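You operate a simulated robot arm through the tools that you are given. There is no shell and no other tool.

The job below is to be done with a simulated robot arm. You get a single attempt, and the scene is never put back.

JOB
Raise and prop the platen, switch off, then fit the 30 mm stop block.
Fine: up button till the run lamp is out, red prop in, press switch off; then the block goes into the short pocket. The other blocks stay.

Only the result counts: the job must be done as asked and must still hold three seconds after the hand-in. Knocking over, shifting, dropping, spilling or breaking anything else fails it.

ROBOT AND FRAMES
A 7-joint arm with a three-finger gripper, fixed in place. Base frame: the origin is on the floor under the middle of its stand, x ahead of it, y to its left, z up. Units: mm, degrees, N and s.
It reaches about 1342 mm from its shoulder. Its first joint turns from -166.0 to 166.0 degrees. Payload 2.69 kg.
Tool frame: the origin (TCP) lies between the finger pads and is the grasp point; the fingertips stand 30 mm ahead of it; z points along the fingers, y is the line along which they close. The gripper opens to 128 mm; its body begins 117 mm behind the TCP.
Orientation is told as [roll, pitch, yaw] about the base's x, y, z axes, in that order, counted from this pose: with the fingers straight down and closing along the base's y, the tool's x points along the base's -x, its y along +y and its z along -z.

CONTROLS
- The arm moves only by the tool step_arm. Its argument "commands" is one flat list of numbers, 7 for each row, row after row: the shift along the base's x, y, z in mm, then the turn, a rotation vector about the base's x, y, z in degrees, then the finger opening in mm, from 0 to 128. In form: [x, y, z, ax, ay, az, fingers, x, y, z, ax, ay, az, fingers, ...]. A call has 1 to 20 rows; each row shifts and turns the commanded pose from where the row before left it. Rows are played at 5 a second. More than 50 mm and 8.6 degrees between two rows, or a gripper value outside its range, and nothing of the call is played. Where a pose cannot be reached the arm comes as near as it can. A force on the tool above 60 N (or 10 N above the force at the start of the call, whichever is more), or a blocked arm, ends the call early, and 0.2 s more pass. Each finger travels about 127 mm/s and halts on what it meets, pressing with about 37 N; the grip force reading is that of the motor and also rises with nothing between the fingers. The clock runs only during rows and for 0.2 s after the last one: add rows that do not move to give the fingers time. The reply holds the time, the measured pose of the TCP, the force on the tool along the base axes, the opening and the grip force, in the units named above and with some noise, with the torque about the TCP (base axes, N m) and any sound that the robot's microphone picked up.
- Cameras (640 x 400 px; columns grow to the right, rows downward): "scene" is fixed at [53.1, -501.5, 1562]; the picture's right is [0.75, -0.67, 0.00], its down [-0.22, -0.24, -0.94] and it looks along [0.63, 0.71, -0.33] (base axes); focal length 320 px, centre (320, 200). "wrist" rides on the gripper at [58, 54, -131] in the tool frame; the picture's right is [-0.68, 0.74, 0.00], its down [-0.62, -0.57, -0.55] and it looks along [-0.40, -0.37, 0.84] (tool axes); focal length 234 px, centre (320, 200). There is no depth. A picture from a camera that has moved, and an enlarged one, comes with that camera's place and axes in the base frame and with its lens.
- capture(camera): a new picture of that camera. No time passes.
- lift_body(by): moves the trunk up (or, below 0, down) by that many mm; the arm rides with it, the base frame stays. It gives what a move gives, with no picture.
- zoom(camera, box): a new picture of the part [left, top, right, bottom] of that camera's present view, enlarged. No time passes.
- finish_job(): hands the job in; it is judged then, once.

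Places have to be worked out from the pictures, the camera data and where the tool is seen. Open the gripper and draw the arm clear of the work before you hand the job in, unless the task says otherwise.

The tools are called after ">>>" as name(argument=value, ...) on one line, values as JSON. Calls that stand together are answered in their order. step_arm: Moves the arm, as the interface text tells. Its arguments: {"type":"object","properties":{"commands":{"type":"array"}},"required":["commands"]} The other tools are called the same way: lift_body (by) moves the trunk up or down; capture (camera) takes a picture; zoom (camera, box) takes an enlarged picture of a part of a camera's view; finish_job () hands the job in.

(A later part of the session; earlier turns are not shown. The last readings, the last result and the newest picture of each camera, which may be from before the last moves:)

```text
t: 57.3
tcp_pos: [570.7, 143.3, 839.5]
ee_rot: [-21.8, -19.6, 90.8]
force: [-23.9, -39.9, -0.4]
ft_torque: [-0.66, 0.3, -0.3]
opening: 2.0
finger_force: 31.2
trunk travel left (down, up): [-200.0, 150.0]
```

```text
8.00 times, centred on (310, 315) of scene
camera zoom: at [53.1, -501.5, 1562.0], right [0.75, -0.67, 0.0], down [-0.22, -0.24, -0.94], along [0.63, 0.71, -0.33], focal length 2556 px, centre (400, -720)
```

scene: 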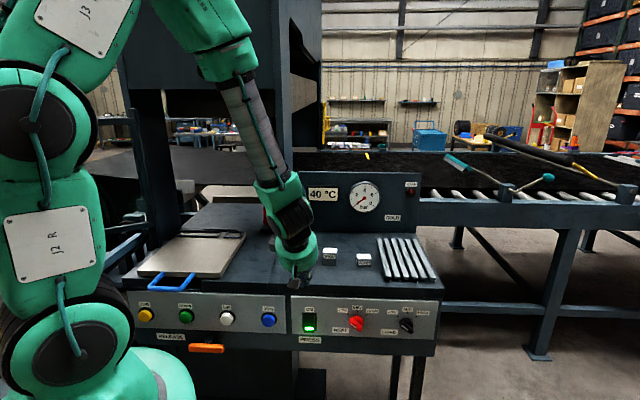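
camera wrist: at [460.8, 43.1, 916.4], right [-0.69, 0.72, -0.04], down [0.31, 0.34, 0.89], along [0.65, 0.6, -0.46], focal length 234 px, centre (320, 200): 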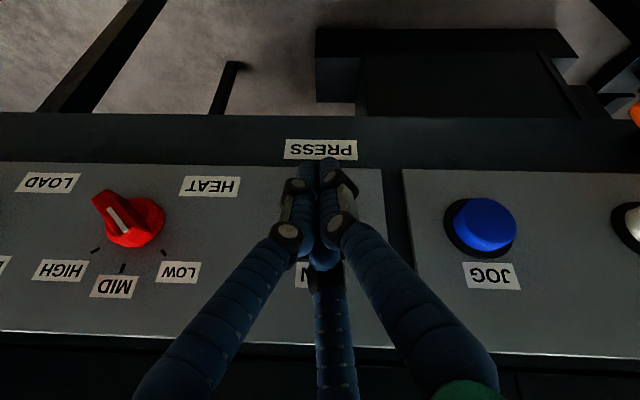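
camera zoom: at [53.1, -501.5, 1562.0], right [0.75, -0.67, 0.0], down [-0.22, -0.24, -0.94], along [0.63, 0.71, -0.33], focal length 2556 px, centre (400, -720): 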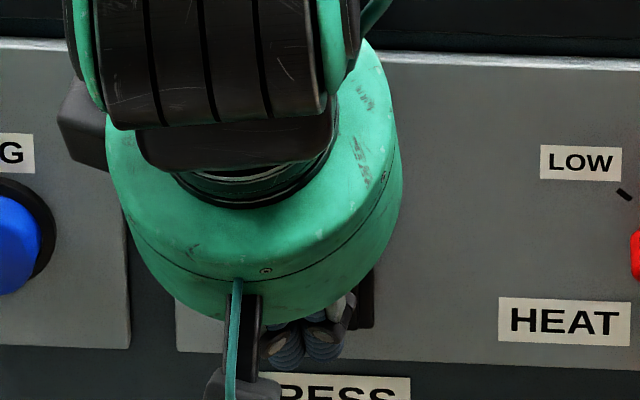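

There is 46 N with no click; the torque says the contact is about z≈823, too close to the rocker's pivot. I back off and look at the switch before aiming lower.

>>> step_arm(commands=[-3.5, -3.5, 0, 0, 0, 0, 0, -14, -14, 0, 0, 0, 0, 0, -21, -21, 0, 0, 0, 0, 0, 0, 0, 60, 0, 0, 0, 0, -28, -28, 20, 0, 0, 0, 0, 0, 0, 0, 0, 0, 0, 0])

>>> capture(camera="wrist")

>>> zoom(camera="scene", box=[270, 290, 350, 340])

```text
refused: row 4 steps farther than a row can; nothing moved
```

```text
taken
camera wrist: at [471.7, 54.4, 916.4], right [-0.69, 0.72, -0.03], down [0.32, 0.34, 0.88], along [0.65, 0.6, -0.47], focal length 234 px, centre (320, 200)
```

wrist: 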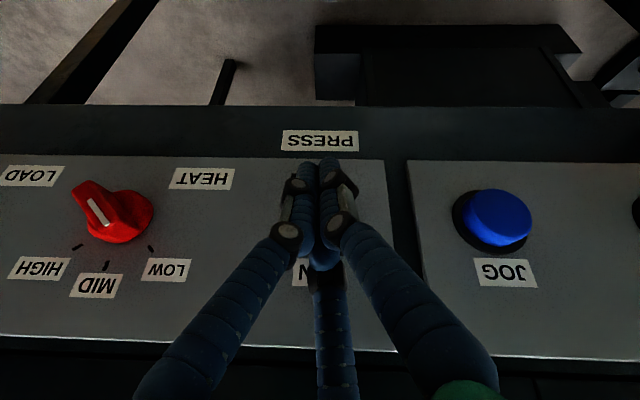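

```text
8.00 times, centred on (310, 315) of scene
camera zoom: at [53.1, -501.5, 1562.0], right [0.75, -0.67, 0.0], down [-0.22, -0.24, -0.94], along [0.63, 0.71, -0.33], focal length 2556 px, centre (400, -720)
```

zoom: 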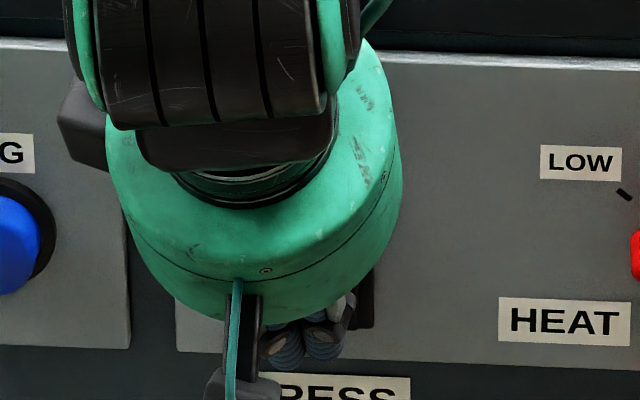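

That call was refused because one row was too long; nothing moved. I back off with shorter rows.

>>> step_arm(commands=[-3.5, -3.5, 0, 0, 0, 0, 0, -14, -14, 0, 0, 0, 0, 0, -21, -21, 0, 0, 0, 0, 0, -14, -14, 40, 0, 0, 0, 0, 0, 0, 40, 0, 0, 0, 0, 0, 0, 0, 0, 0, 0, 0])

>>> capture(camera="wrist")

>>> zoom(camera="wrist", box=[270, 90, 366, 150])

>>> zoom(camera="scene", box=[270, 290, 350, 340])

```text
t: 58.7
tcp_pos: [520.5, 94.5, 923.5]
ee_rot: [-22.3, -19.7, 91.0]
force: [0.6, 0.9, 0.0]
ft_torque: [-0.01, -0.04, -0.03]
opening: 2.3
finger_force: 31.8
trunk travel left (down, up): [-200.0, 150.0]
```

```text
taken
camera wrist: at [422.3, 4.4, 999.1], right [-0.69, 0.72, -0.04], down [0.31, 0.34, 0.89], along [0.65, 0.6, -0.46], focal length 234 px, centre (320, 200)
```

wrist: 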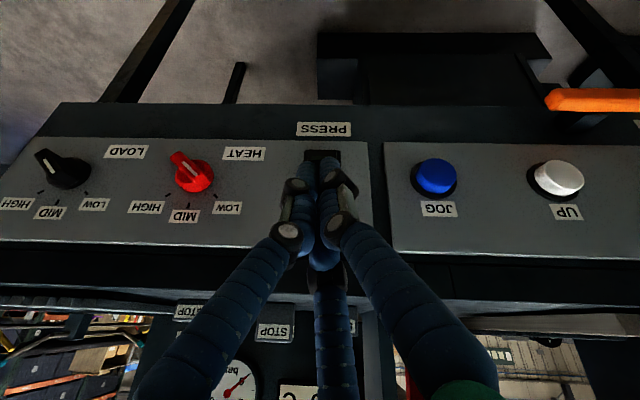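

```text
6.67 times, centred on (318, 120) of wrist
camera zoom: at [422.3, 4.4, 999.1], right [-0.69, 0.72, -0.04], down [0.31, 0.34, 0.89], along [0.65, 0.6, -0.46], focal length 1561 px, centre (333, 733)
```

zoom: 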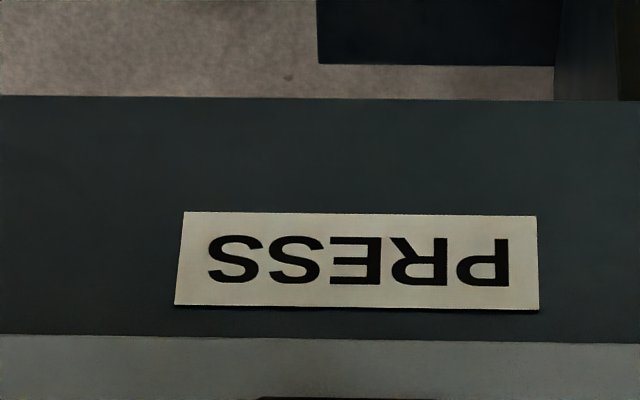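

```text
8.00 times, centred on (310, 315) of scene
camera zoom: at [53.1, -501.5, 1562.0], right [0.75, -0.67, 0.0], down [-0.22, -0.24, -0.94], along [0.63, 0.71, -0.33], focal length 2556 px, centre (400, -720)
```

zoom: 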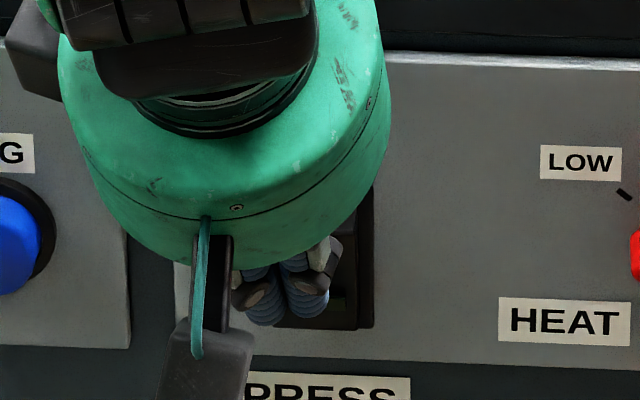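

The rocker no longer seems to stick out below, and its green light seems dark. I rise further to see it clearly.

>>> step_arm(commands=[-7, -7, 40, 0, 0, 0, 0, -7, -7, 40, 0, 0, 0, 0, 0, 0, 40, 0, 0, 0, 0, 0, 0, 40, 0, 0, 0, 0, 0, 0, 0, 0, 0, 0, 0])

>>> capture(camera="scene")

>>> zoom(camera="wrist", box=[270, 40, 366, 100])

>>> zoom(camera="scene", box=[285, 305, 333, 335])

```text
t: 59.9
tcp_pos: [507.6, 80.8, 1082.7]
ee_rot: [-22.2, -19.4, 90.9]
force: [0.1, -0.3, -0.1]
ft_torque: [0.02, -0.04, -0.03]
opening: 2.0
finger_force: 31.4
trunk travel left (down, up): [-200.0, 150.0]
```

```text
taken
```

scene: 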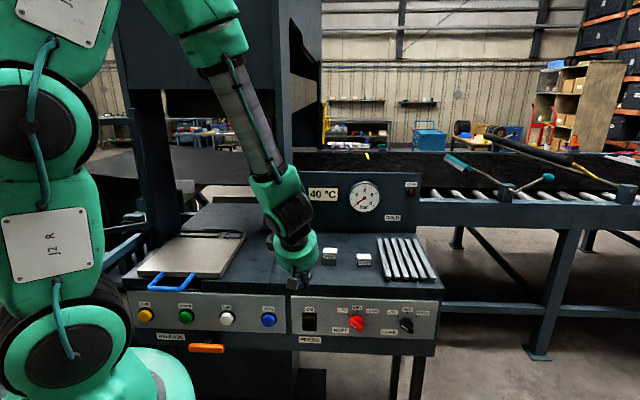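

```text
6.67 times, centred on (318, 70) of wrist
camera zoom: at [409.1, -9.1, 1158.9], right [-0.69, 0.72, -0.04], down [0.31, 0.34, 0.89], along [0.65, 0.6, -0.46], focal length 1561 px, centre (333, 1067)
```

zoom: 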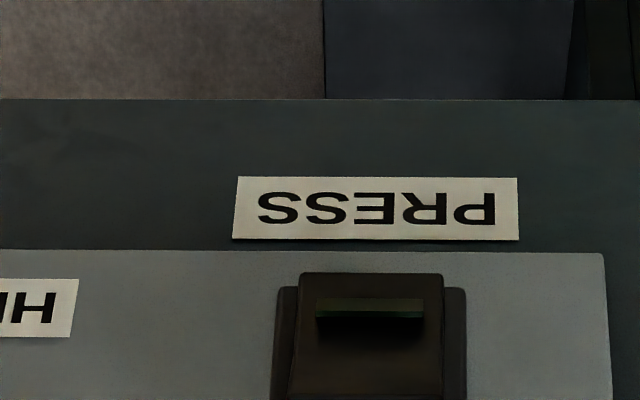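

```text
13.33 times, centred on (309, 320) of scene
camera zoom: at [53.1, -501.5, 1562.0], right [0.75, -0.67, 0.0], down [-0.22, -0.24, -0.94], along [0.63, 0.71, -0.33], focal length 4260 px, centre (467, -1400)
```

zoom: 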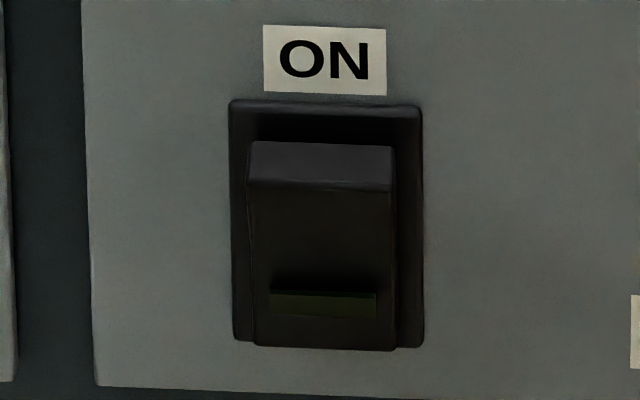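

The switch is off: light out and the upper half now stands out. Next is the 30 mm block, judged near u≈489, v≈694; I move to a straight-down pose in front of it with open fingers to see it well.

>>> step_arm(commands=[20, 2, 20, -5.3, 5.3, 0, 0, 40, 3.5, 5, -5.3, 5.3, 0, 0, 40, 3.5, 0, -5.3, 5.3, 0, 40, 40, 3.5, 0, -5.3, 5.3, 0, 80, 40, 3.5, 0, 0, 0, 0, 128, 40, 3.5, 0, 0, 0, 0, 128, 40, 3.5, 0, 0, 0, 0, 128, 30, 3.5, 0, 0, 0, 0, 128, 0, 0, 0, 0, 0, 0, 128])

>>> capture(camera="wrist")

>>> capture(camera="scene")

```text
t: 61.9
tcp_pos: [700.5, 98.7, 1051.5]
ee_rot: [-10.2, -8.1, 88.2]
force: [0.1, -0.5, -1.2]
ft_torque: [0.02, 0.03, 0.0]
opening: 127.8
finger_force: 0.1
out of reach, approached as far as the arm can: row 3, 4, 5, 6, 7, 8
trunk travel left (down, up): [-200.0, 150.0]
```

```text
taken
camera wrist: at [621.5, 27.3, 1163.5], right [-0.7, 0.71, -0.03], down [0.48, 0.51, 0.72], along [0.53, 0.49, -0.69], focal length 234 px, centre (320, 200)
```

wrist: 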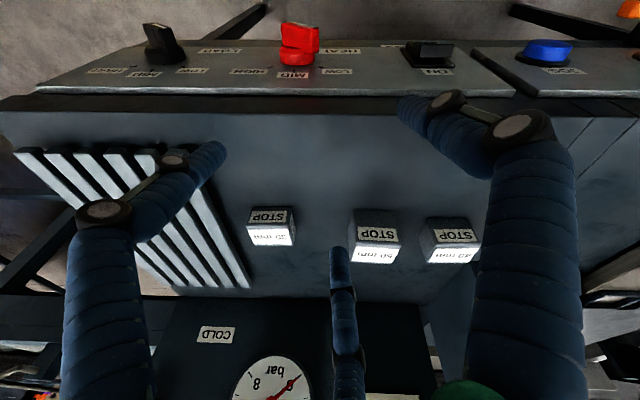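

```text
taken
```

scene: 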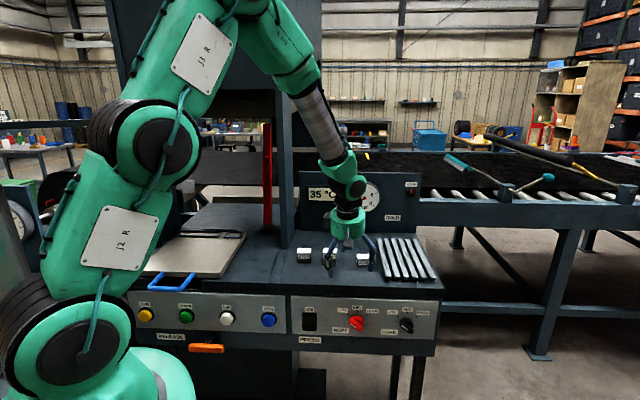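

The wrist ran near a joint limit with this yaw, and the display shows 35 °C. I zoom on the blocks first, then I'll turn the wrist back to about 45°.

>>> zoom(camera="wrist", box=[230, 190, 326, 250])

>>> zoom(camera="wrist", box=[230, 170, 486, 330])

>>> zoom(camera="scene", box=[285, 225, 400, 297])

```text
6.67 times, centred on (278, 220) of wrist
camera zoom: at [621.5, 27.3, 1163.5], right [-0.7, 0.71, -0.03], down [0.48, 0.51, 0.72], along [0.53, 0.49, -0.69], focal length 1561 px, centre (600, 67)
```

zoom: 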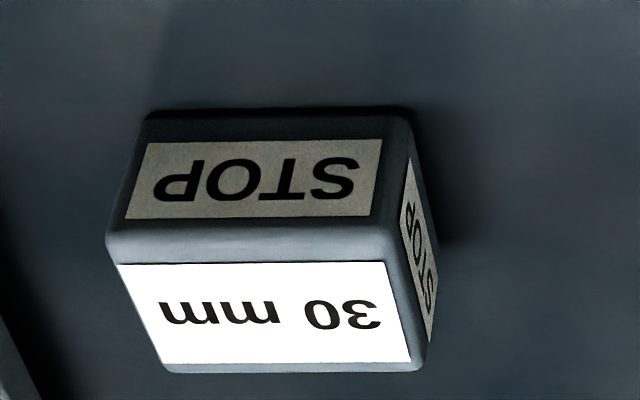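

```text
2.50 times, centred on (358, 250) of wrist
camera zoom: at [621.5, 27.3, 1163.5], right [-0.7, 0.71, -0.03], down [0.48, 0.51, 0.72], along [0.53, 0.49, -0.69], focal length 585 px, centre (225, 75)
```

zoom: 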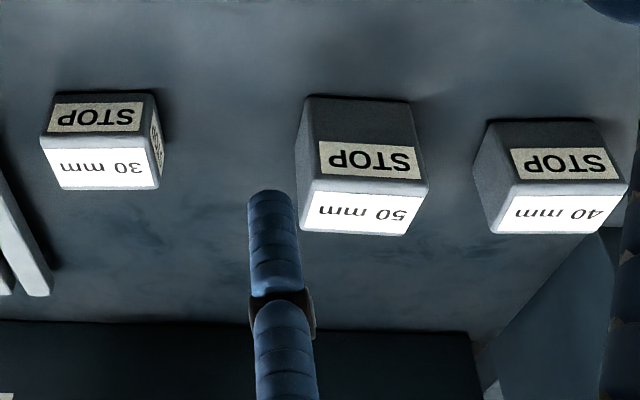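

```text
5.56 times, centred on (342, 261) of scene
camera zoom: at [53.1, -501.5, 1562.0], right [0.75, -0.67, 0.0], down [-0.22, -0.24, -0.94], along [0.63, 0.71, -0.33], focal length 1775 px, centre (195, -139)
```

zoom: 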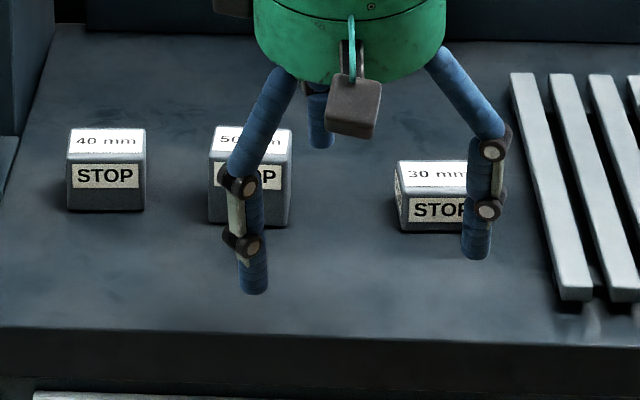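

The 30 mm block is about 46 × 38 mm in plan, square to the bench, standing just past my left finger. I lift, turn the wrist to about 45° and level it, so it comes off the limit and the fingers suit the block.

>>> step_arm(commands=[0, 0, 25, 0, 0, -7.2, 128, 0, 0, 25, 0, 0, -7.2, 128, 0, 0, 20, 0, 0, -7.2, 128, 0, 0, 0, -4.6, 4.6, -5, 128, 0, 0, 0, -4.6, 4.6, -5, 128, 0, 0, 0, 0, 0, -7.2, 128, 0, 0, 0, 0, 0, -4.4, 128, 0, 0, 0, 0, 0, 0, 128])

>>> capture(camera="wrist")

```text
t: 63.7
tcp_pos: [692.7, 116.2, 1047.0]
ee_rot: [-16.7, -14.3, 70.9]
force: [0.0, 1.0, -1.3]
ft_torque: [0.02, -0.01, 0.01]
opening: 128.0
finger_force: 0.0
out of reach, approached as far as the arm can: row 1, 2, 4, 5, 6, 7
trunk travel left (down, up): [-200.0, 150.0]
```

```text
taken
camera wrist: at [579.4, 67.1, 1140.4], right [-0.44, 0.9, -0.04], down [0.5, 0.28, 0.82], along [0.75, 0.34, -0.57], focal length 234 px, centre (320, 200)
```

wrist: 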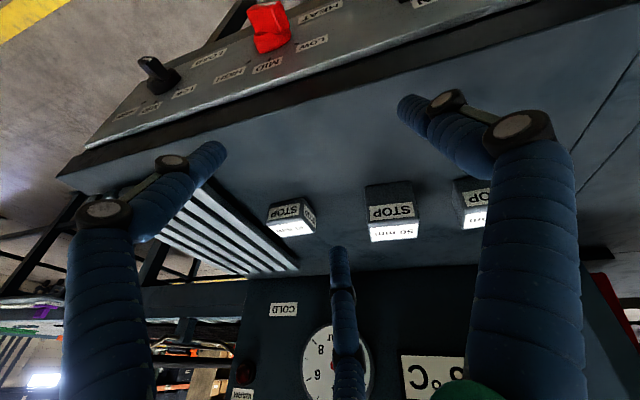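

The arm is stuck near a joint limit here, even for rising. I try lifting straight up without turning, toward the comfortable starting area.

>>> step_arm(commands=[0, 0, 30, 0, 0, 0, 128, 0, 0, 30, 0, 0, 0, 128, 0, 0, 30, 0, 0, 0, 128, 0, 0, 30, 0, 0, 0, 128, 0, 0, 0, 0, 0, 0, 128])

>>> capture(camera="scene")

```text
t: 64.9
tcp_pos: [593.0, 86.8, 1048.1]
ee_rot: [-15.1, -11.6, 65.9]
force: [-0.9, 0.3, 0.2]
ft_torque: [-0.02, -0.07, -0.02]
opening: 128.1
finger_force: 0.0
out of reach, approached as far as the arm can: row 1, 2, 3, 4
trunk travel left (down, up): [-200.0, 150.0]
```

```text
taken
```

scene: 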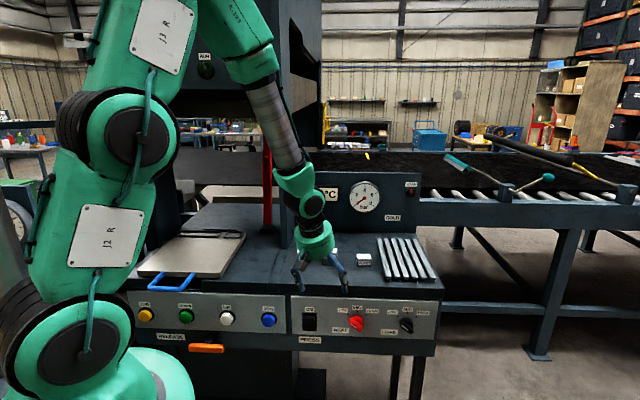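

Commanding "up" made it slide backward instead, so this arm posture is bad. I retrace toward the last good pose near the switch (508, 81, 1083, tilt 30°, yaw 91°) in small rows.

>>> step_arm(commands=[-21, -1.5, 8, 2, -2, 6, 128, -21, -1.5, 8, 2, -2, 6, 128, -21, -1.5, 8, 2, -2, 6, 128, -21, -1.5, 8, 2, -2, 6, 128, 0, 0, 0, 0, 0, 0, 128])

```text
t: 66.1
tcp_pos: [545.6, 88.7, 1119.5]
ee_rot: [-21.5, -20.8, 91.8]
force: [-0.6, -1.2, 0.8]
ft_torque: [0.04, -0.02, 0.02]
opening: 128.1
finger_force: 0.1
trunk travel left (down, up): [-200.0, 150.0]
```

That pose is reachable again. I try rising from here in steps.

>>> step_arm(commands=[0, 0, 30, 0, 0, 0, 128, 0, 0, 30, 0, 0, 0, 128, 0, 0, 30, 0, 0, 0, 128, 0, 0, 30, 0, 0, 0, 128, 0, 0, 0, 0, 0, 0, 128])

>>> capture(camera="scene")

```text
t: 67.3
tcp_pos: [545.3, 87.9, 1238.5]
ee_rot: [-21.7, -20.8, 91.7]
force: [-1.2, 0.0, 0.1]
ft_torque: [-0.01, -0.04, -0.01]
opening: 128.0
finger_force: 0.0
trunk travel left (down, up): [-200.0, 150.0]
```

```text
taken
```

scene: 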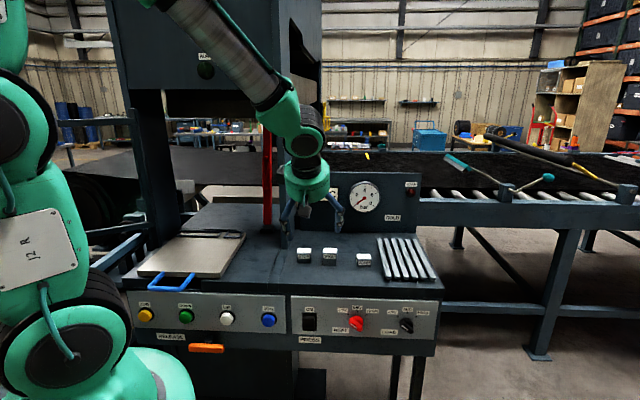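

Rising works now. I go up further and level the tool (remove the 30° tilt) while turning the yaw back toward 45°.

>>> step_arm(commands=[0, 0, 30, -4, 4, 0, 128, 0, 0, 30, -4, 4, 0, 128, 0, 0, 30, -4, 4, 0, 128, 0, 0, 0, -4, 4, 0, 128, 0, 0, 0, -4, 4, 0, 128, 10, 0, 0, 0, 0, -7.5, 128, 10, 0, 0, 0, 0, -7.5, 128, 10, 0, 0, 0, 0, -7.5, 128, 10, 0, 0, 0, 0, -7.5, 128, 10, 0, 0, 0, 0, -7.5, 128, 10, 0, 0, 0, 0, -7.5, 128, 0, 0, 0, 0, 0, 0, 128])

>>> capture(camera="scene")

>>> capture(camera="wrist")

```text
t: 69.9
tcp_pos: [544.1, 68.3, 1165.1]
ee_rot: [-7.6, -14.0, 59.1]
force: [0.3, -0.3, -0.8]
ft_torque: [0.01, 0.06, 0.02]
opening: 127.9
finger_force: 0.1
out of reach, approached as far as the arm can: row 3, 4, 5, 6, 7, 8, 9, 10, 11
trunk travel left (down, up): [-200.0, 150.0]
```

```text
taken
```

scene: 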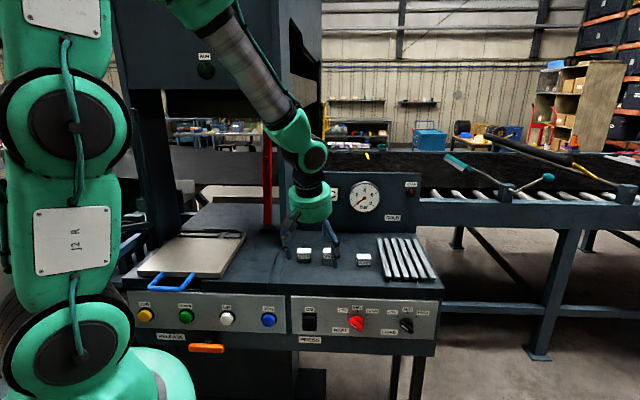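

```text
taken
camera wrist: at [439.5, 31.6, 1270.7], right [-0.28, 0.96, 0.07], down [0.65, 0.13, 0.75], along [0.71, 0.25, -0.66], focal length 234 px, centre (320, 200)
```

wrist: 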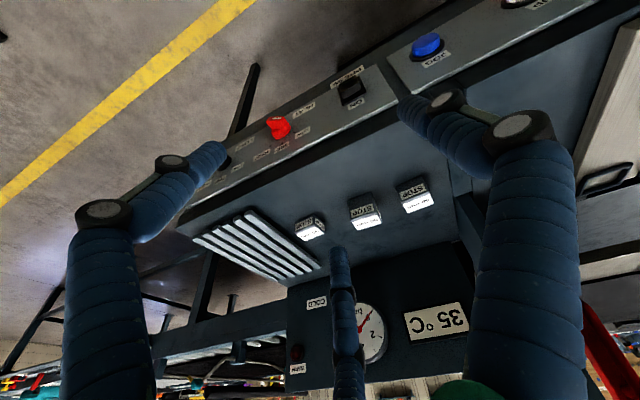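

The trouble is that levelling the tool close to the robot brings the wrist near alignment with the steep forearm. I move farther out first (toward x≈740) at safe height, keeping the orientation.

>>> step_arm(commands=[30, 2, 10, 0, 0, 0, 128, 40, 3, 10, 0, 0, 0, 128, 40, 3, 10, 0, 0, 0, 128, 0, 0, 0, 0, 0, 0, 128])

```text
t: 70.9
tcp_pos: [636.0, 72.9, 1155.2]
ee_rot: [-7.5, -14.2, 59.2]
force: [1.8, 0.5, -0.3]
ft_torque: [0.0, 0.06, -0.02]
opening: 127.8
finger_force: 0.0
out of reach, approached as far as the arm can: row 1, 2, 3
trunk travel left (down, up): [-200.0, 150.0]
```

>>> capture(camera="scene")

>>> capture(camera="wrist")

```text
taken
```

scene: 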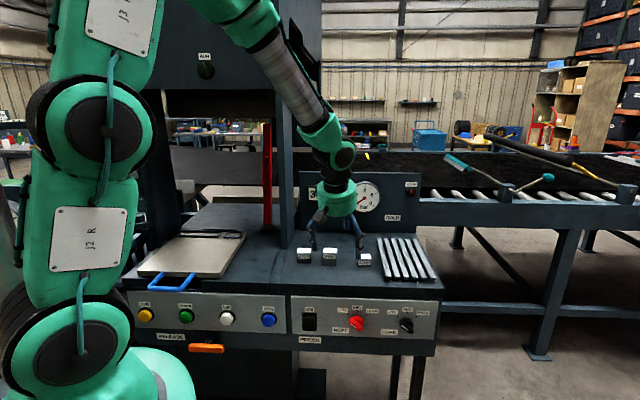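

```text
taken
camera wrist: at [529.8, 34.7, 1260.9], right [-0.28, 0.96, 0.07], down [0.65, 0.13, 0.75], along [0.71, 0.26, -0.66], focal length 234 px, centre (320, 200)
```

wrist: 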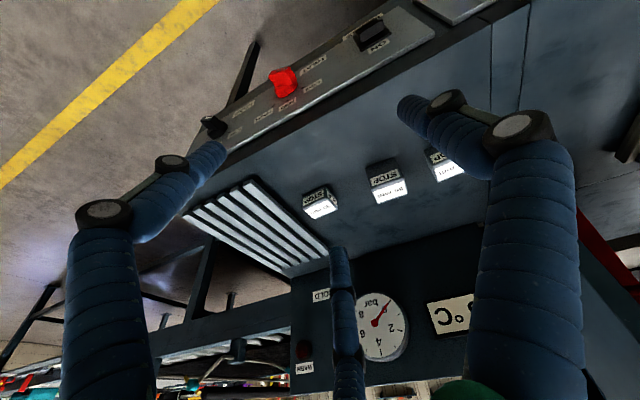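

Some of this may be the arm lagging its commanded joints. I send idle rows to see whether it settles somewhere else.

>>> step_arm(commands=[0, 0, 0, 0, 0, 0, 128, 0, 0, 0, 0, 0, 0, 128, 0, 0, 0, 0, 0, 0, 128, 0, 0, 0, 0, 0, 0, 128])

```text
t: 71.9
tcp_pos: [634.8, 73.0, 1156.4]
ee_rot: [-7.5, -14.2, 59.4]
force: [-0.4, -0.7, -0.3]
ft_torque: [-0.02, -0.05, -0.02]
opening: 128.2
finger_force: 0.0
trunk travel left (down, up): [-200.0, 150.0]
```

It is settled at (635, 73, 1156). I test moving outward only.

>>> step_arm(commands=[30, 3, 0, 0, 0, 0, 128, 30, 3, 0, 0, 0, 0, 128, 0, 0, 0, 0, 0, 0, 128])

```text
t: 72.7
tcp_pos: [686.3, 77.8, 1134.7]
ee_rot: [-7.5, -14.2, 59.2]
force: [-0.3, 0.6, 0.1]
ft_torque: [0.02, 0.01, -0.02]
opening: 128.2
finger_force: 0.1
out of reach, approached as far as the arm can: row 1, 2
trunk travel left (down, up): [-200.0, 150.0]
```

The wrist has wound sideways because the tool pointed out of the arm's vertical plane. I unwind it by turning the tool into the arm's plane with about 45° outward tilt, backing up slightly meanwhile.

>>> step_arm(commands=[-15, 0, 0, -0.31, -7.65, -1.18, 128, -15, 0, 0, -0.31, -7.65, -1.18, 128, -15, 0, 0, -0.31, -7.65, -1.18, 128, -15, 0, 0, -0.31, -7.65, -1.18, 128, 0, 0, 0, 0, 0, 0, 128])

>>> capture(camera="scene")

```text
t: 74.1
tcp_pos: [635.6, 79.4, 1105.8]
ee_rot: [-30.1, -23.9, 62.8]
force: [2.1, 0.3, -0.6]
ft_torque: [0.0, 0.17, 0.01]
opening: 127.9
finger_force: 0.0
out of reach, approached as far as the arm can: row 3, 4
trunk travel left (down, up): [-200.0, 150.0]
stopped in row 5: the arm was blocked; the commanded pose is now the measured one
```

```text
taken
```

scene: 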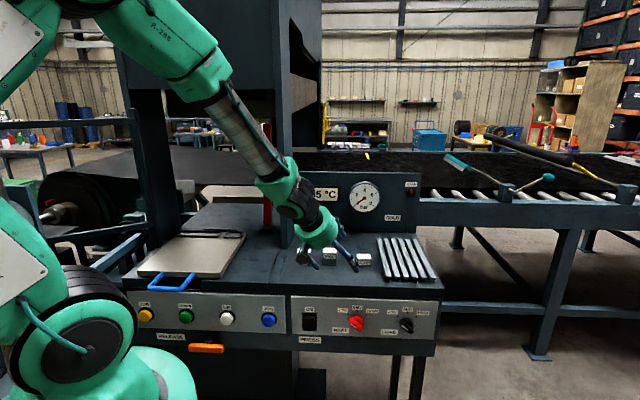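

The call ended with "blocked", though the tool is now in the arm's plane (tilt about 38°). I check that it can move freely by rising gently.

>>> step_arm(commands=[0, 0, 15, 0, 0, 0, 128, 0, 0, 25, 0, 0, 0, 128, 0, 0, 0, 0, 0, 0, 128])

>>> capture(camera="scene")

>>> capture(camera="wrist")

```text
t: 74.9
tcp_pos: [630.9, 78.7, 1148.9]
ee_rot: [-30.4, -24.1, 62.7]
force: [-0.1, -0.5, 0.6]
ft_torque: [-0.01, -0.02, -0.03]
opening: 128.1
finger_force: 0.0
trunk travel left (down, up): [-200.0, 150.0]
```

```text
taken
```

scene: 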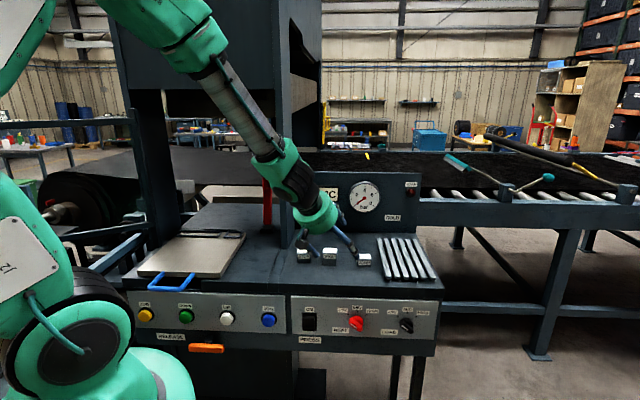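

```text
taken
camera wrist: at [491.0, 51.6, 1204.9], right [-0.21, 0.97, -0.06], down [0.3, 0.13, 0.94], along [0.93, 0.18, -0.32], focal length 234 px, centre (320, 200)
```

wrist: 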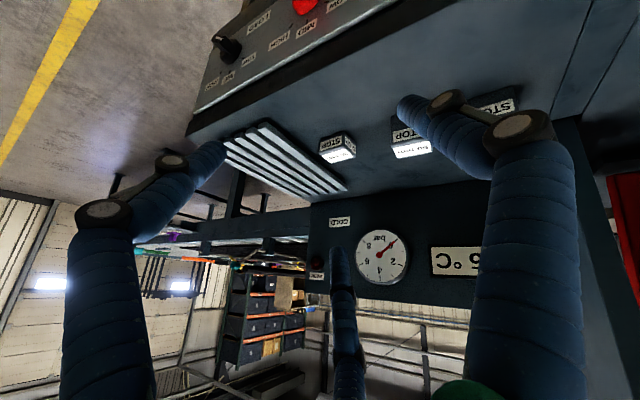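

It moves freely again. I rise to about z 1290 and go outward before levelling the tool within the arm's plane.

>>> step_arm(commands=[0, 0, 35, 0, 0, 0, 128, 0, 0, 35, 0, 0, 0, 128, 0, 0, 35, 0, 0, 0, 128, 0, 0, 35, 0, 0, 0, 128, 30, 4, 0, 0, 0, 0, 128, 30, 4, 0, 0, 0, 0, 128, 30, 4, 0, 0, 0, 0, 128, 0, 0, 0, 0, 0, 0, 128])

```text
t: 76.7
tcp_pos: [722.7, 85.7, 1210.1]
ee_rot: [-30.2, -24.3, 62.8]
force: [-0.2, -0.5, 0.2]
ft_torque: [0.0, 0.03, -0.02]
opening: 127.8
finger_force: 0.2
out of reach, approached as far as the arm can: row 2, 3, 4, 5, 7
trunk travel left (down, up): [-200.0, 150.0]
```

It went out to x 723 but only up to z 1210. I try levelling within the plane now, in two rows.

>>> step_arm(commands=[0, 0, 0, -1, 7.4, 0, 128, 0, 0, 0, -1, 7.4, 0, 128, 0, 0, 0, 0, 0, 0, 128])

>>> capture(camera="scene")

```text
t: 77.5
tcp_pos: [709.5, 82.4, 1174.8]
ee_rot: [-29.7, -23.5, 62.2]
force: [-0.1, 0.0, 0.8]
ft_torque: [0.0, 0.0, -0.04]
opening: 127.9
finger_force: 0.0
out of reach, approached as far as the arm can: row 1, 2
trunk travel left (down, up): [-200.0, 150.0]
```

```text
taken
```

scene: 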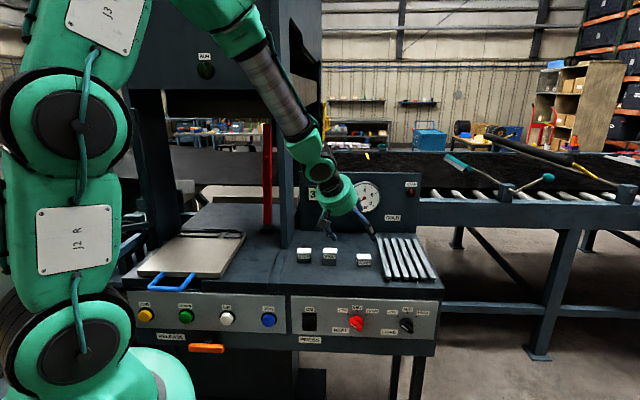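

The planar joints seem to have folded against a limit, so I'll reset the posture by stretching the arm out into free space over the right side. I raise the tool's tilt while moving up and out in the arm's plane.

>>> step_arm(commands=[0, -5, 15, 1, -7.4, 0, 100, 0, -5, 20, 1, -7.4, 0, 60, 5, -5, 20, 1, -7.4, 0, 40, 10, -5, 20, 1, -7.4, 0, 40, 10, -5, 20, 0, 0, 0, 40, 10, -5, 20, 0, 0, 0, 40, 0, 0, 0, 0, 0, 0, 40])

>>> capture(camera="scene")

```text
t: 79.1
tcp_pos: [739.4, 58.0, 1282.1]
ee_rot: [-52.9, -35.4, 74.3]
force: [-1.3, 0.4, 1.0]
ft_torque: [-0.03, -0.01, 0.05]
opening: 40.2
finger_force: 0.0
out of reach, approached as far as the arm can: row 1, 4
trunk travel left (down, up): [-200.0, 150.0]
```

```text
taken
```

scene: 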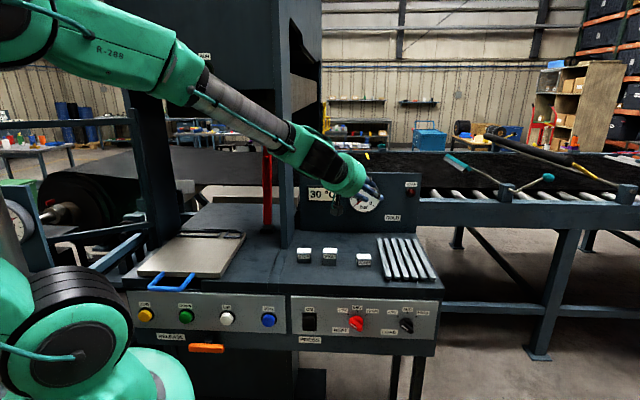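

The forearm is much flatter now and the tool roughly in line with it. I try levelling from this posture, in-plane, two rows.

>>> step_arm(commands=[0, 0, 0, -1, 7.4, 0, 40, 0, 0, 0, -1, 7.4, 0, 40, 0, 0, 0, 0, 0, 0, 40, 0, 0, 0, 0, 0, 0, 40])

>>> capture(camera="scene")

```text
t: 80.1
tcp_pos: [746.6, 58.9, 1280.2]
ee_rot: [-38.8, -29.3, 66.7]
force: [4.1, -0.3, -3.6]
ft_torque: [0.03, 0.01, 0.0]
opening: 40.0
finger_force: 0.2
out of reach, approached as far as the arm can: row 2
trunk travel left (down, up): [-200.0, 150.0]
```

```text
taken
```

scene: 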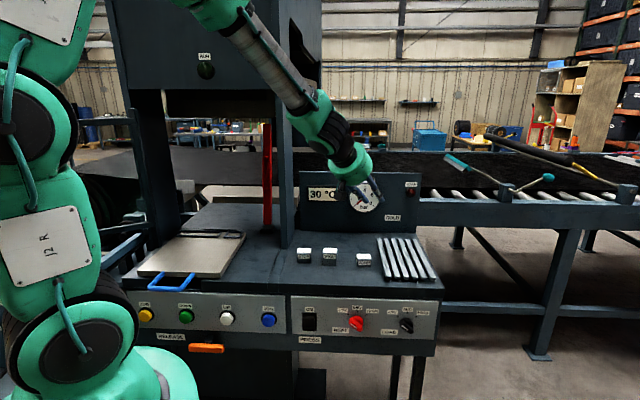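

The solver swings the whole forearm instead of bending the wrist down, so the wrist is on the wrong side of its range. I'll swing it round with a large bend via the left side, keeping the wrist centre still: first raise the tool to horizontal outward.

>>> step_arm(commands=[13, -1, 34, 1, -7.1, 0, 40, 13, -1, 34, 1, -7.1, 0, 40, 13, -1, 34, 1, -7.1, 0, 40, 13, -1, 34, 1, -7.1, 0, 40, 13, -1, 34, 1, -7.1, 0, 40, 13, -1, 34, 1, -7.1, 0, 40, 0, 0, 0, 0, 0, 0, 40])

>>> capture(camera="scene")

```text
t: 81.7
tcp_pos: [818.1, 51.3, 1493.3]
ee_rot: [-88.1, -41.7, 96.7]
force: [0.1, 0.7, 0.6]
ft_torque: [-0.01, 0.05, -0.02]
opening: 40.0
finger_force: 0.0
trunk travel left (down, up): [-200.0, 150.0]
```

```text
taken
```

scene: 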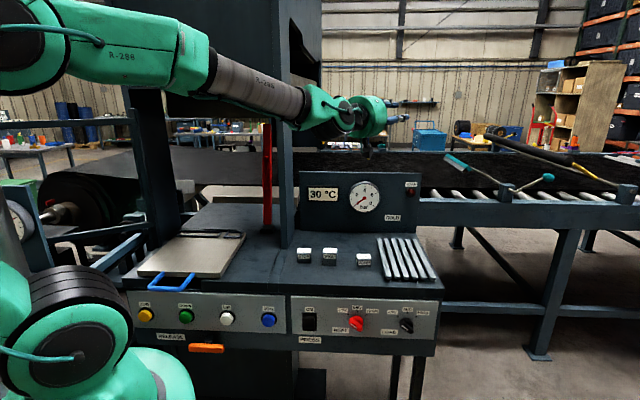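

All rows were reached and the forearm is now shallow, like at the beginning. I swing the tool left about the wrist centre to get a large sideways bend.

>>> step_arm(commands=[-8, 39, 0, 0, 0, 7.5, 40, -13, 37, 0, 0, 0, 7.5, 40, -17, 35, 0, 0, 0, 7.5, 40, -22, 32, 0, 0, 0, 7.5, 40, -26, 30, 0, 0, 0, 7.5, 40, -30, 25, 0, 0, 0, 7.5, 40, 0, 0, 0, 0, 0, 0, 40])

>>> capture(camera="scene")

```text
t: 83.3
tcp_pos: [703.8, 250.5, 1492.3]
ee_rot: [-87.7, -41.8, 141.6]
force: [-0.1, -0.4, -1.2]
ft_torque: [0.0, 0.0, 0.01]
opening: 40.2
finger_force: 0.0
trunk travel left (down, up): [-200.0, 150.0]
```

```text
taken
```

scene: 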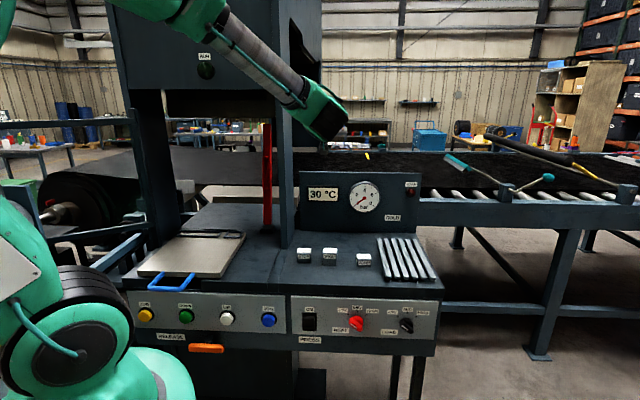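

All rows were reached with a big sideways bend. Now I swing the tool downward about the wrist centre, half of the way first.

>>> step_arm(commands=[6.4, -2.1, -36.2, -6, 4.5, 0, 40, 3.4, -6.1, -35.4, -6, 4.5, 0, 40, 0.4, -10.1, -34.2, -6, 4.5, 0, 40, -2.4, -13.9, -32.2, -6, 4.5, 0, 40, -5.1, -17.4, -29.6, -6, 4.5, 0, 40, -7.5, -20.7, -26.5, -6, 4.5, 0, 40, 0, 0, 0, 0, 0, 0, 40])

>>> capture(camera="scene")

```text
t: 84.9
tcp_pos: [697.5, 180.3, 1296.8]
ee_rot: [-35.2, -27.1, 110.1]
force: [0.3, -0.6, -0.6]
ft_torque: [-0.01, -0.01, -0.01]
opening: 40.2
finger_force: 0.0
trunk travel left (down, up): [-200.0, 150.0]
```

```text
taken
```

scene: 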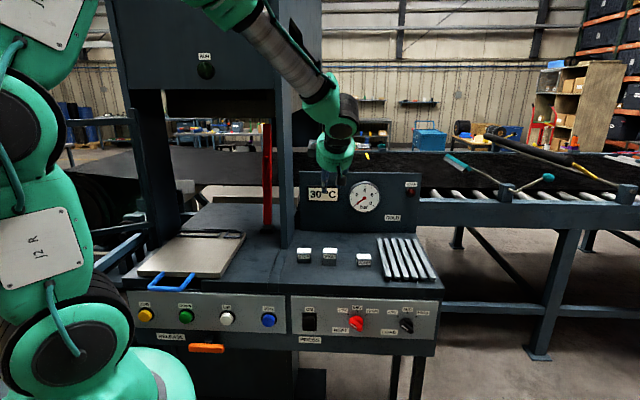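

Half-way with no limits hit. I continue the swing downward, moving outward a bit more.

>>> step_arm(commands=[-5, -22, -10, -6, 4.5, 0, 40, -5, -24, -8, -6, 4.5, 0, 40, -5, -24, -5, -6, 4.5, 0, 40, 0, 0, 0, 0, 0, 0, 40])

>>> capture(camera="scene")

```text
t: 85.9
tcp_pos: [682.8, 111.5, 1275.3]
ee_rot: [-15.8, -13.7, 103.2]
force: [-0.6, -0.4, 0.6]
ft_torque: [-0.01, -0.01, 0.0]
opening: 40.1
finger_force: 0.0
trunk travel left (down, up): [-200.0, 150.0]
```

```text
taken
```

scene: 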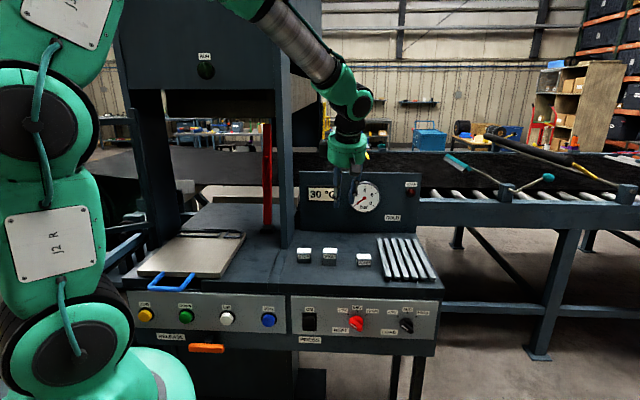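

The wrist now bends downward as at the start, with about 21° of tilt left. I finish levelling.

>>> step_arm(commands=[10, 0, 0, -5.6, 4.2, 0, 40, 10, 0, 0, -5.6, 4.2, 0, 40, 10, 0, 0, -5.2, 4, 0, 40, 0, 0, 0, 0, 0, 0, 40])

```text
t: 86.9
tcp_pos: [698.4, 102.0, 1266.6]
ee_rot: [-7.6, -11.9, 102.3]
force: [-0.9, 0.5, 0.9]
ft_torque: [0.0, -0.06, 0.01]
opening: 40.0
finger_force: 0.1
out of reach, approached as far as the arm can: row 1, 2, 3
trunk travel left (down, up): [-200.0, 150.0]
```

It stopped short at yaw 102°, which suggests the last wrist joint is at its end. I turn the yaw back down about the vertical.

>>> step_arm(commands=[0, 0, 0, 0, 0, -8, 40, 0, 0, 0, 0, 0, -8, 40, 0, 0, 0, 0, 0, -8, 40, 0, 0, 0, 0, 0, -8, 40, 0, 0, 0, 0, 0, 0, 40])

```text
t: 88.1
tcp_pos: [673.5, 100.9, 1196.1]
ee_rot: [-7.6, -12.6, 78.5]
force: [-0.9, -0.2, -0.7]
ft_torque: [-0.02, -0.03, -0.01]
opening: 40.0
finger_force: 0.0
out of reach, approached as far as the arm can: row 2, 3, 4
trunk travel left (down, up): [-200.0, 150.0]
```

I now believe the forearm roll went round the other way (via the right) when I tilted at the prop, so it must unwind via the right side. I raise the tool up and outward, swinging it to the right into free space.

>>> step_arm(commands=[11.5, -22.8, 23.1, -3.26, -6.83, -1.89, 40, 11.5, -22.8, 23.1, -3.26, -6.83, -1.89, 40, 11.5, -22.8, 23.1, -3.26, -6.83, -1.89, 40, 11.5, -22.8, 23.1, -3.26, -6.83, -1.89, 40, 11.5, -22.8, 23.1, -3.26, -6.83, -1.89, 40, 11.5, -22.8, 23.1, -3.26, -6.83, -1.89, 40, 11.5, -22.8, 23.1, -3.26, -6.83, -1.89, 40, 11.5, -22.8, 23.1, -3.26, -6.83, -1.89, 40, 11.5, -22.8, 23.1, -3.26, -6.83, -1.89, 40, 11.5, -22.8, 23.1, -3.26, -6.83, -1.89, 40, 11.5, -22.8, 23.1, -3.26, -6.83, -1.89, 40, 0, 0, 0, 0, 0, 0, 40])

>>> capture(camera="scene")

```text
t: 90.7
tcp_pos: [735.8, -137.8, 1283.8]
ee_rot: [-85.1, -0.5, 65.8]
force: [0.7, 0.0, -0.9]
ft_torque: [0.0, -0.04, -0.02]
opening: 39.9
finger_force: 0.0
out of reach, approached as far as the arm can: row 1, 2, 3, 4
trunk travel left (down, up): [-200.0, 150.0]
```

```text
taken
```

scene: 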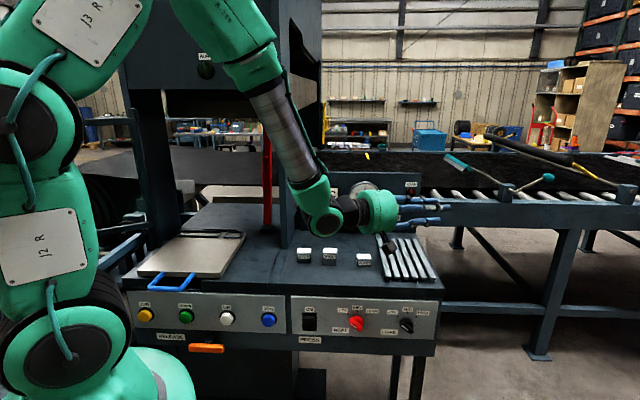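

The tool now points right with a strong bend. I swing it further to the right and down about the wrist.

>>> step_arm(commands=[-28, -17, -4, 1.78, 5.18, -5.82, 40, -28, -17, -4, 1.78, 5.18, -5.82, 40, -28, -17, -4, 1.78, 5.18, -5.82, 40, -28, -17, -4, 1.78, 5.18, -5.82, 40, -28, -17, -4, 1.78, 5.18, -5.82, 40, -28, -17, -4, 1.78, 5.18, -5.82, 40, 0, 0, 0, 0, 0, 0, 40])

>>> capture(camera="scene")

```text
t: 92.3
tcp_pos: [567.5, -239.2, 1260.0]
ee_rot: [-54.9, 11.8, 33.0]
force: [0.1, 0.0, 0.2]
ft_torque: [-0.01, -0.02, 0.02]
opening: 39.8
finger_force: 0.0
trunk travel left (down, up): [-200.0, 150.0]
```

```text
taken
```

scene: 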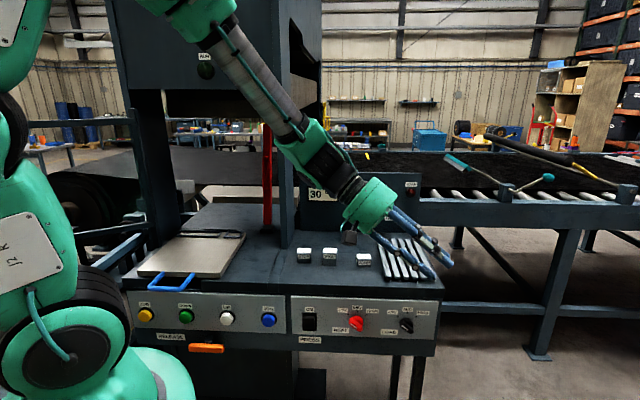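

Everything was reached. I swing the remaining 56° down to vertical while moving back in front of the bench.

>>> step_arm(commands=[4.6, 37, -8.6, 7.25, 3.38, 0, 40, 4.6, 37, -8.6, 7.25, 3.38, 0, 40, 4.6, 37, -8.6, 7.25, 3.38, 0, 40, 4.6, 37, -8.6, 7.25, 3.38, 0, 40, 0, 0, 0, 0, 0, 0, 40])

>>> capture(camera="scene")

```text
t: 93.5
tcp_pos: [585.6, -89.4, 1224.3]
ee_rot: [-22.9, 5.8, 38.0]
force: [0.1, 0.4, 0.0]
ft_torque: [-0.03, 0.03, 0.0]
opening: 39.9
finger_force: 0.0
trunk travel left (down, up): [-200.0, 150.0]
```

```text
taken
```

scene: 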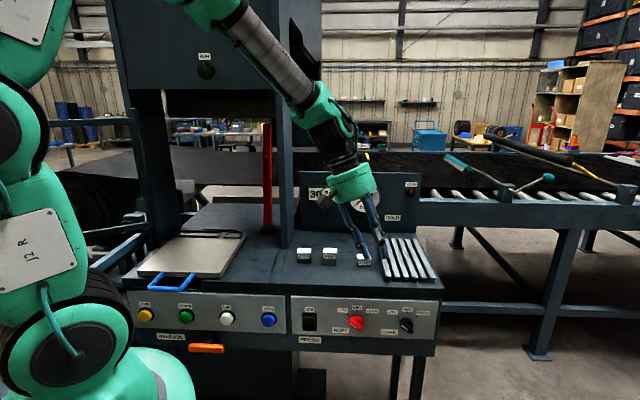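

Still no limits hit, with about 24° left. I finish levelling.

>>> step_arm(commands=[6, 32, 0, 7.25, 3.38, 0, 40, 8, 32, 0, 7.25, 3.38, 0, 40, 10, 32, 0, 7, 3.2, 0, 40, 0, 0, 0, 0, 0, 0, 40])

>>> capture(camera="scene")

```text
t: 94.5
tcp_pos: [610.4, 4.8, 1224.2]
ee_rot: [0.0, 0.0, 39.2]
force: [0.3, 0.7, -0.7]
ft_torque: [0.01, 0.05, 0.01]
opening: 40.0
finger_force: 0.0
trunk travel left (down, up): [-200.0, 150.0]
```

```text
taken
```

scene: 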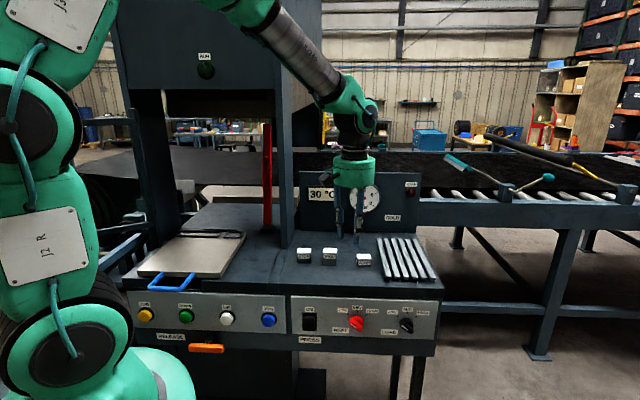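

The wrist is unwound: straight down at yaw 39°, with no limits. I set yaw 45° (closing along the bench) and move above the 30 mm block with open fingers.

>>> step_arm(commands=[32, 20, -5, 0, 0, 5.8, 60, 32, 20, -10, 0, 0, 0, 128, 32, 20, -10, 0, 0, 0, 128, 32, 20, -10, 0, 0, 0, 128, 32, 20, -10, 0, 0, 0, 128, 32, 20, -10, 0, 0, 0, 128, 31, 20, -10, 0, 0, 0, 128, 0, 0, 0, 0, 0, 0, 128])

>>> capture(camera="wrist")

>>> capture(camera="scene")

```text
t: 96.3
tcp_pos: [833.3, 143.8, 1158.8]
ee_rot: [0.0, 0.2, 44.9]
force: [0.1, 0.0, 0.2]
ft_torque: [-0.02, 0.11, -0.01]
opening: 127.8
finger_force: 0.0
trunk travel left (down, up): [-200.0, 150.0]
```

```text
taken
camera wrist: at [753.0, 142.5, 1290.5], right [-0.04, 1.0, 0.0], down [0.84, 0.04, 0.55], along [0.55, 0.02, -0.84], focal length 234 px, centre (320, 200)
```

wrist: 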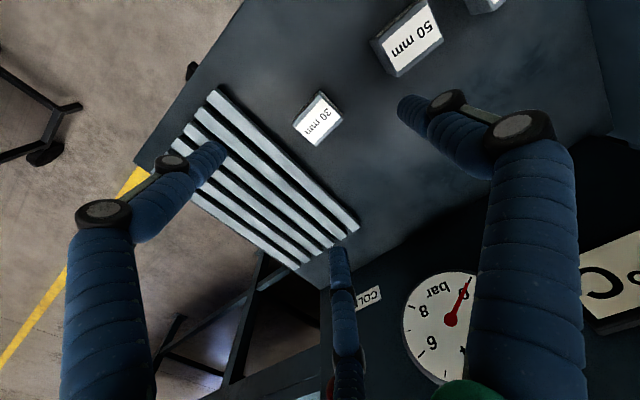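

```text
taken
```

scene: 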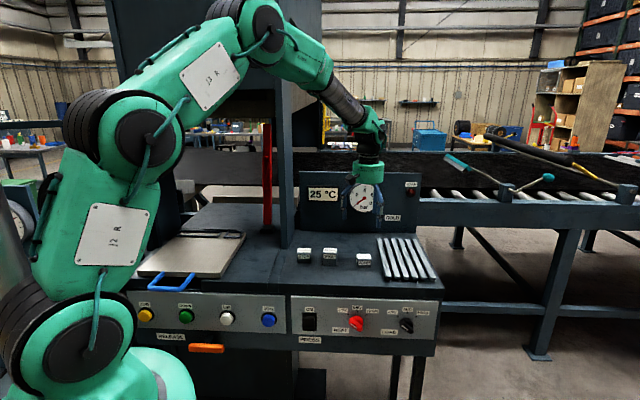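

The block shows right under the gripper. I zoom to measure its outline.

>>> zoom(camera="wrist", box=[272, 90, 368, 150])

>>> zoom(camera="wrist", box=[160, 70, 400, 220])

>>> zoom(camera="scene", box=[285, 170, 445, 270])

```text
6.67 times, centred on (320, 120) of wrist
camera zoom: at [753.0, 142.5, 1290.5], right [-0.04, 1.0, 0.0], down [0.84, 0.04, 0.55], along [0.55, 0.02, -0.84], focal length 1561 px, centre (320, 733)
```

zoom: 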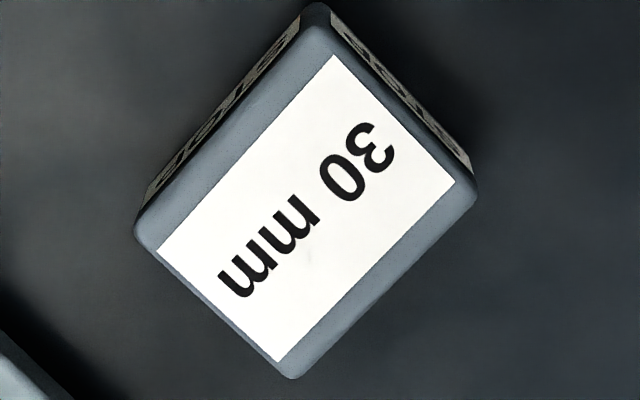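

```text
2.67 times, centred on (280, 145) of wrist
camera zoom: at [753.0, 142.5, 1290.5], right [-0.04, 1.0, 0.0], down [0.84, 0.04, 0.55], along [0.55, 0.02, -0.84], focal length 624 px, centre (427, 347)
```

zoom: 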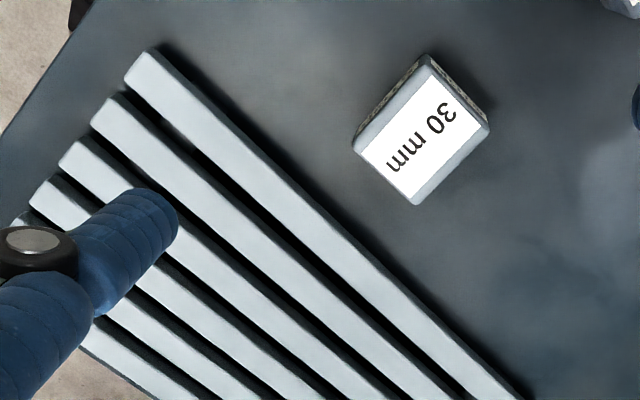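

```text
4.00 times, centred on (365, 220) of scene
camera zoom: at [53.1, -501.5, 1562.0], right [0.75, -0.67, 0.0], down [-0.22, -0.24, -0.94], along [0.63, 0.71, -0.33], focal length 1278 px, centre (140, 120)
```

zoom: 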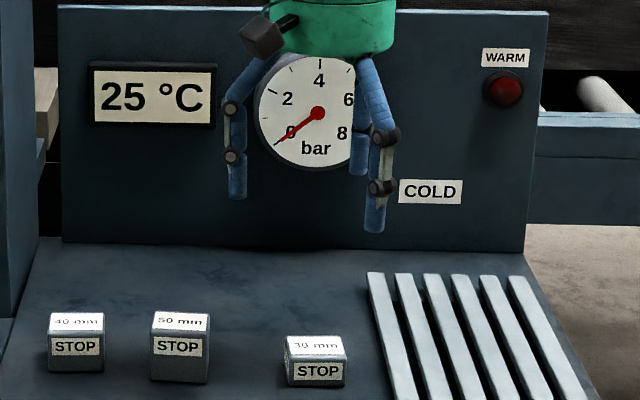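

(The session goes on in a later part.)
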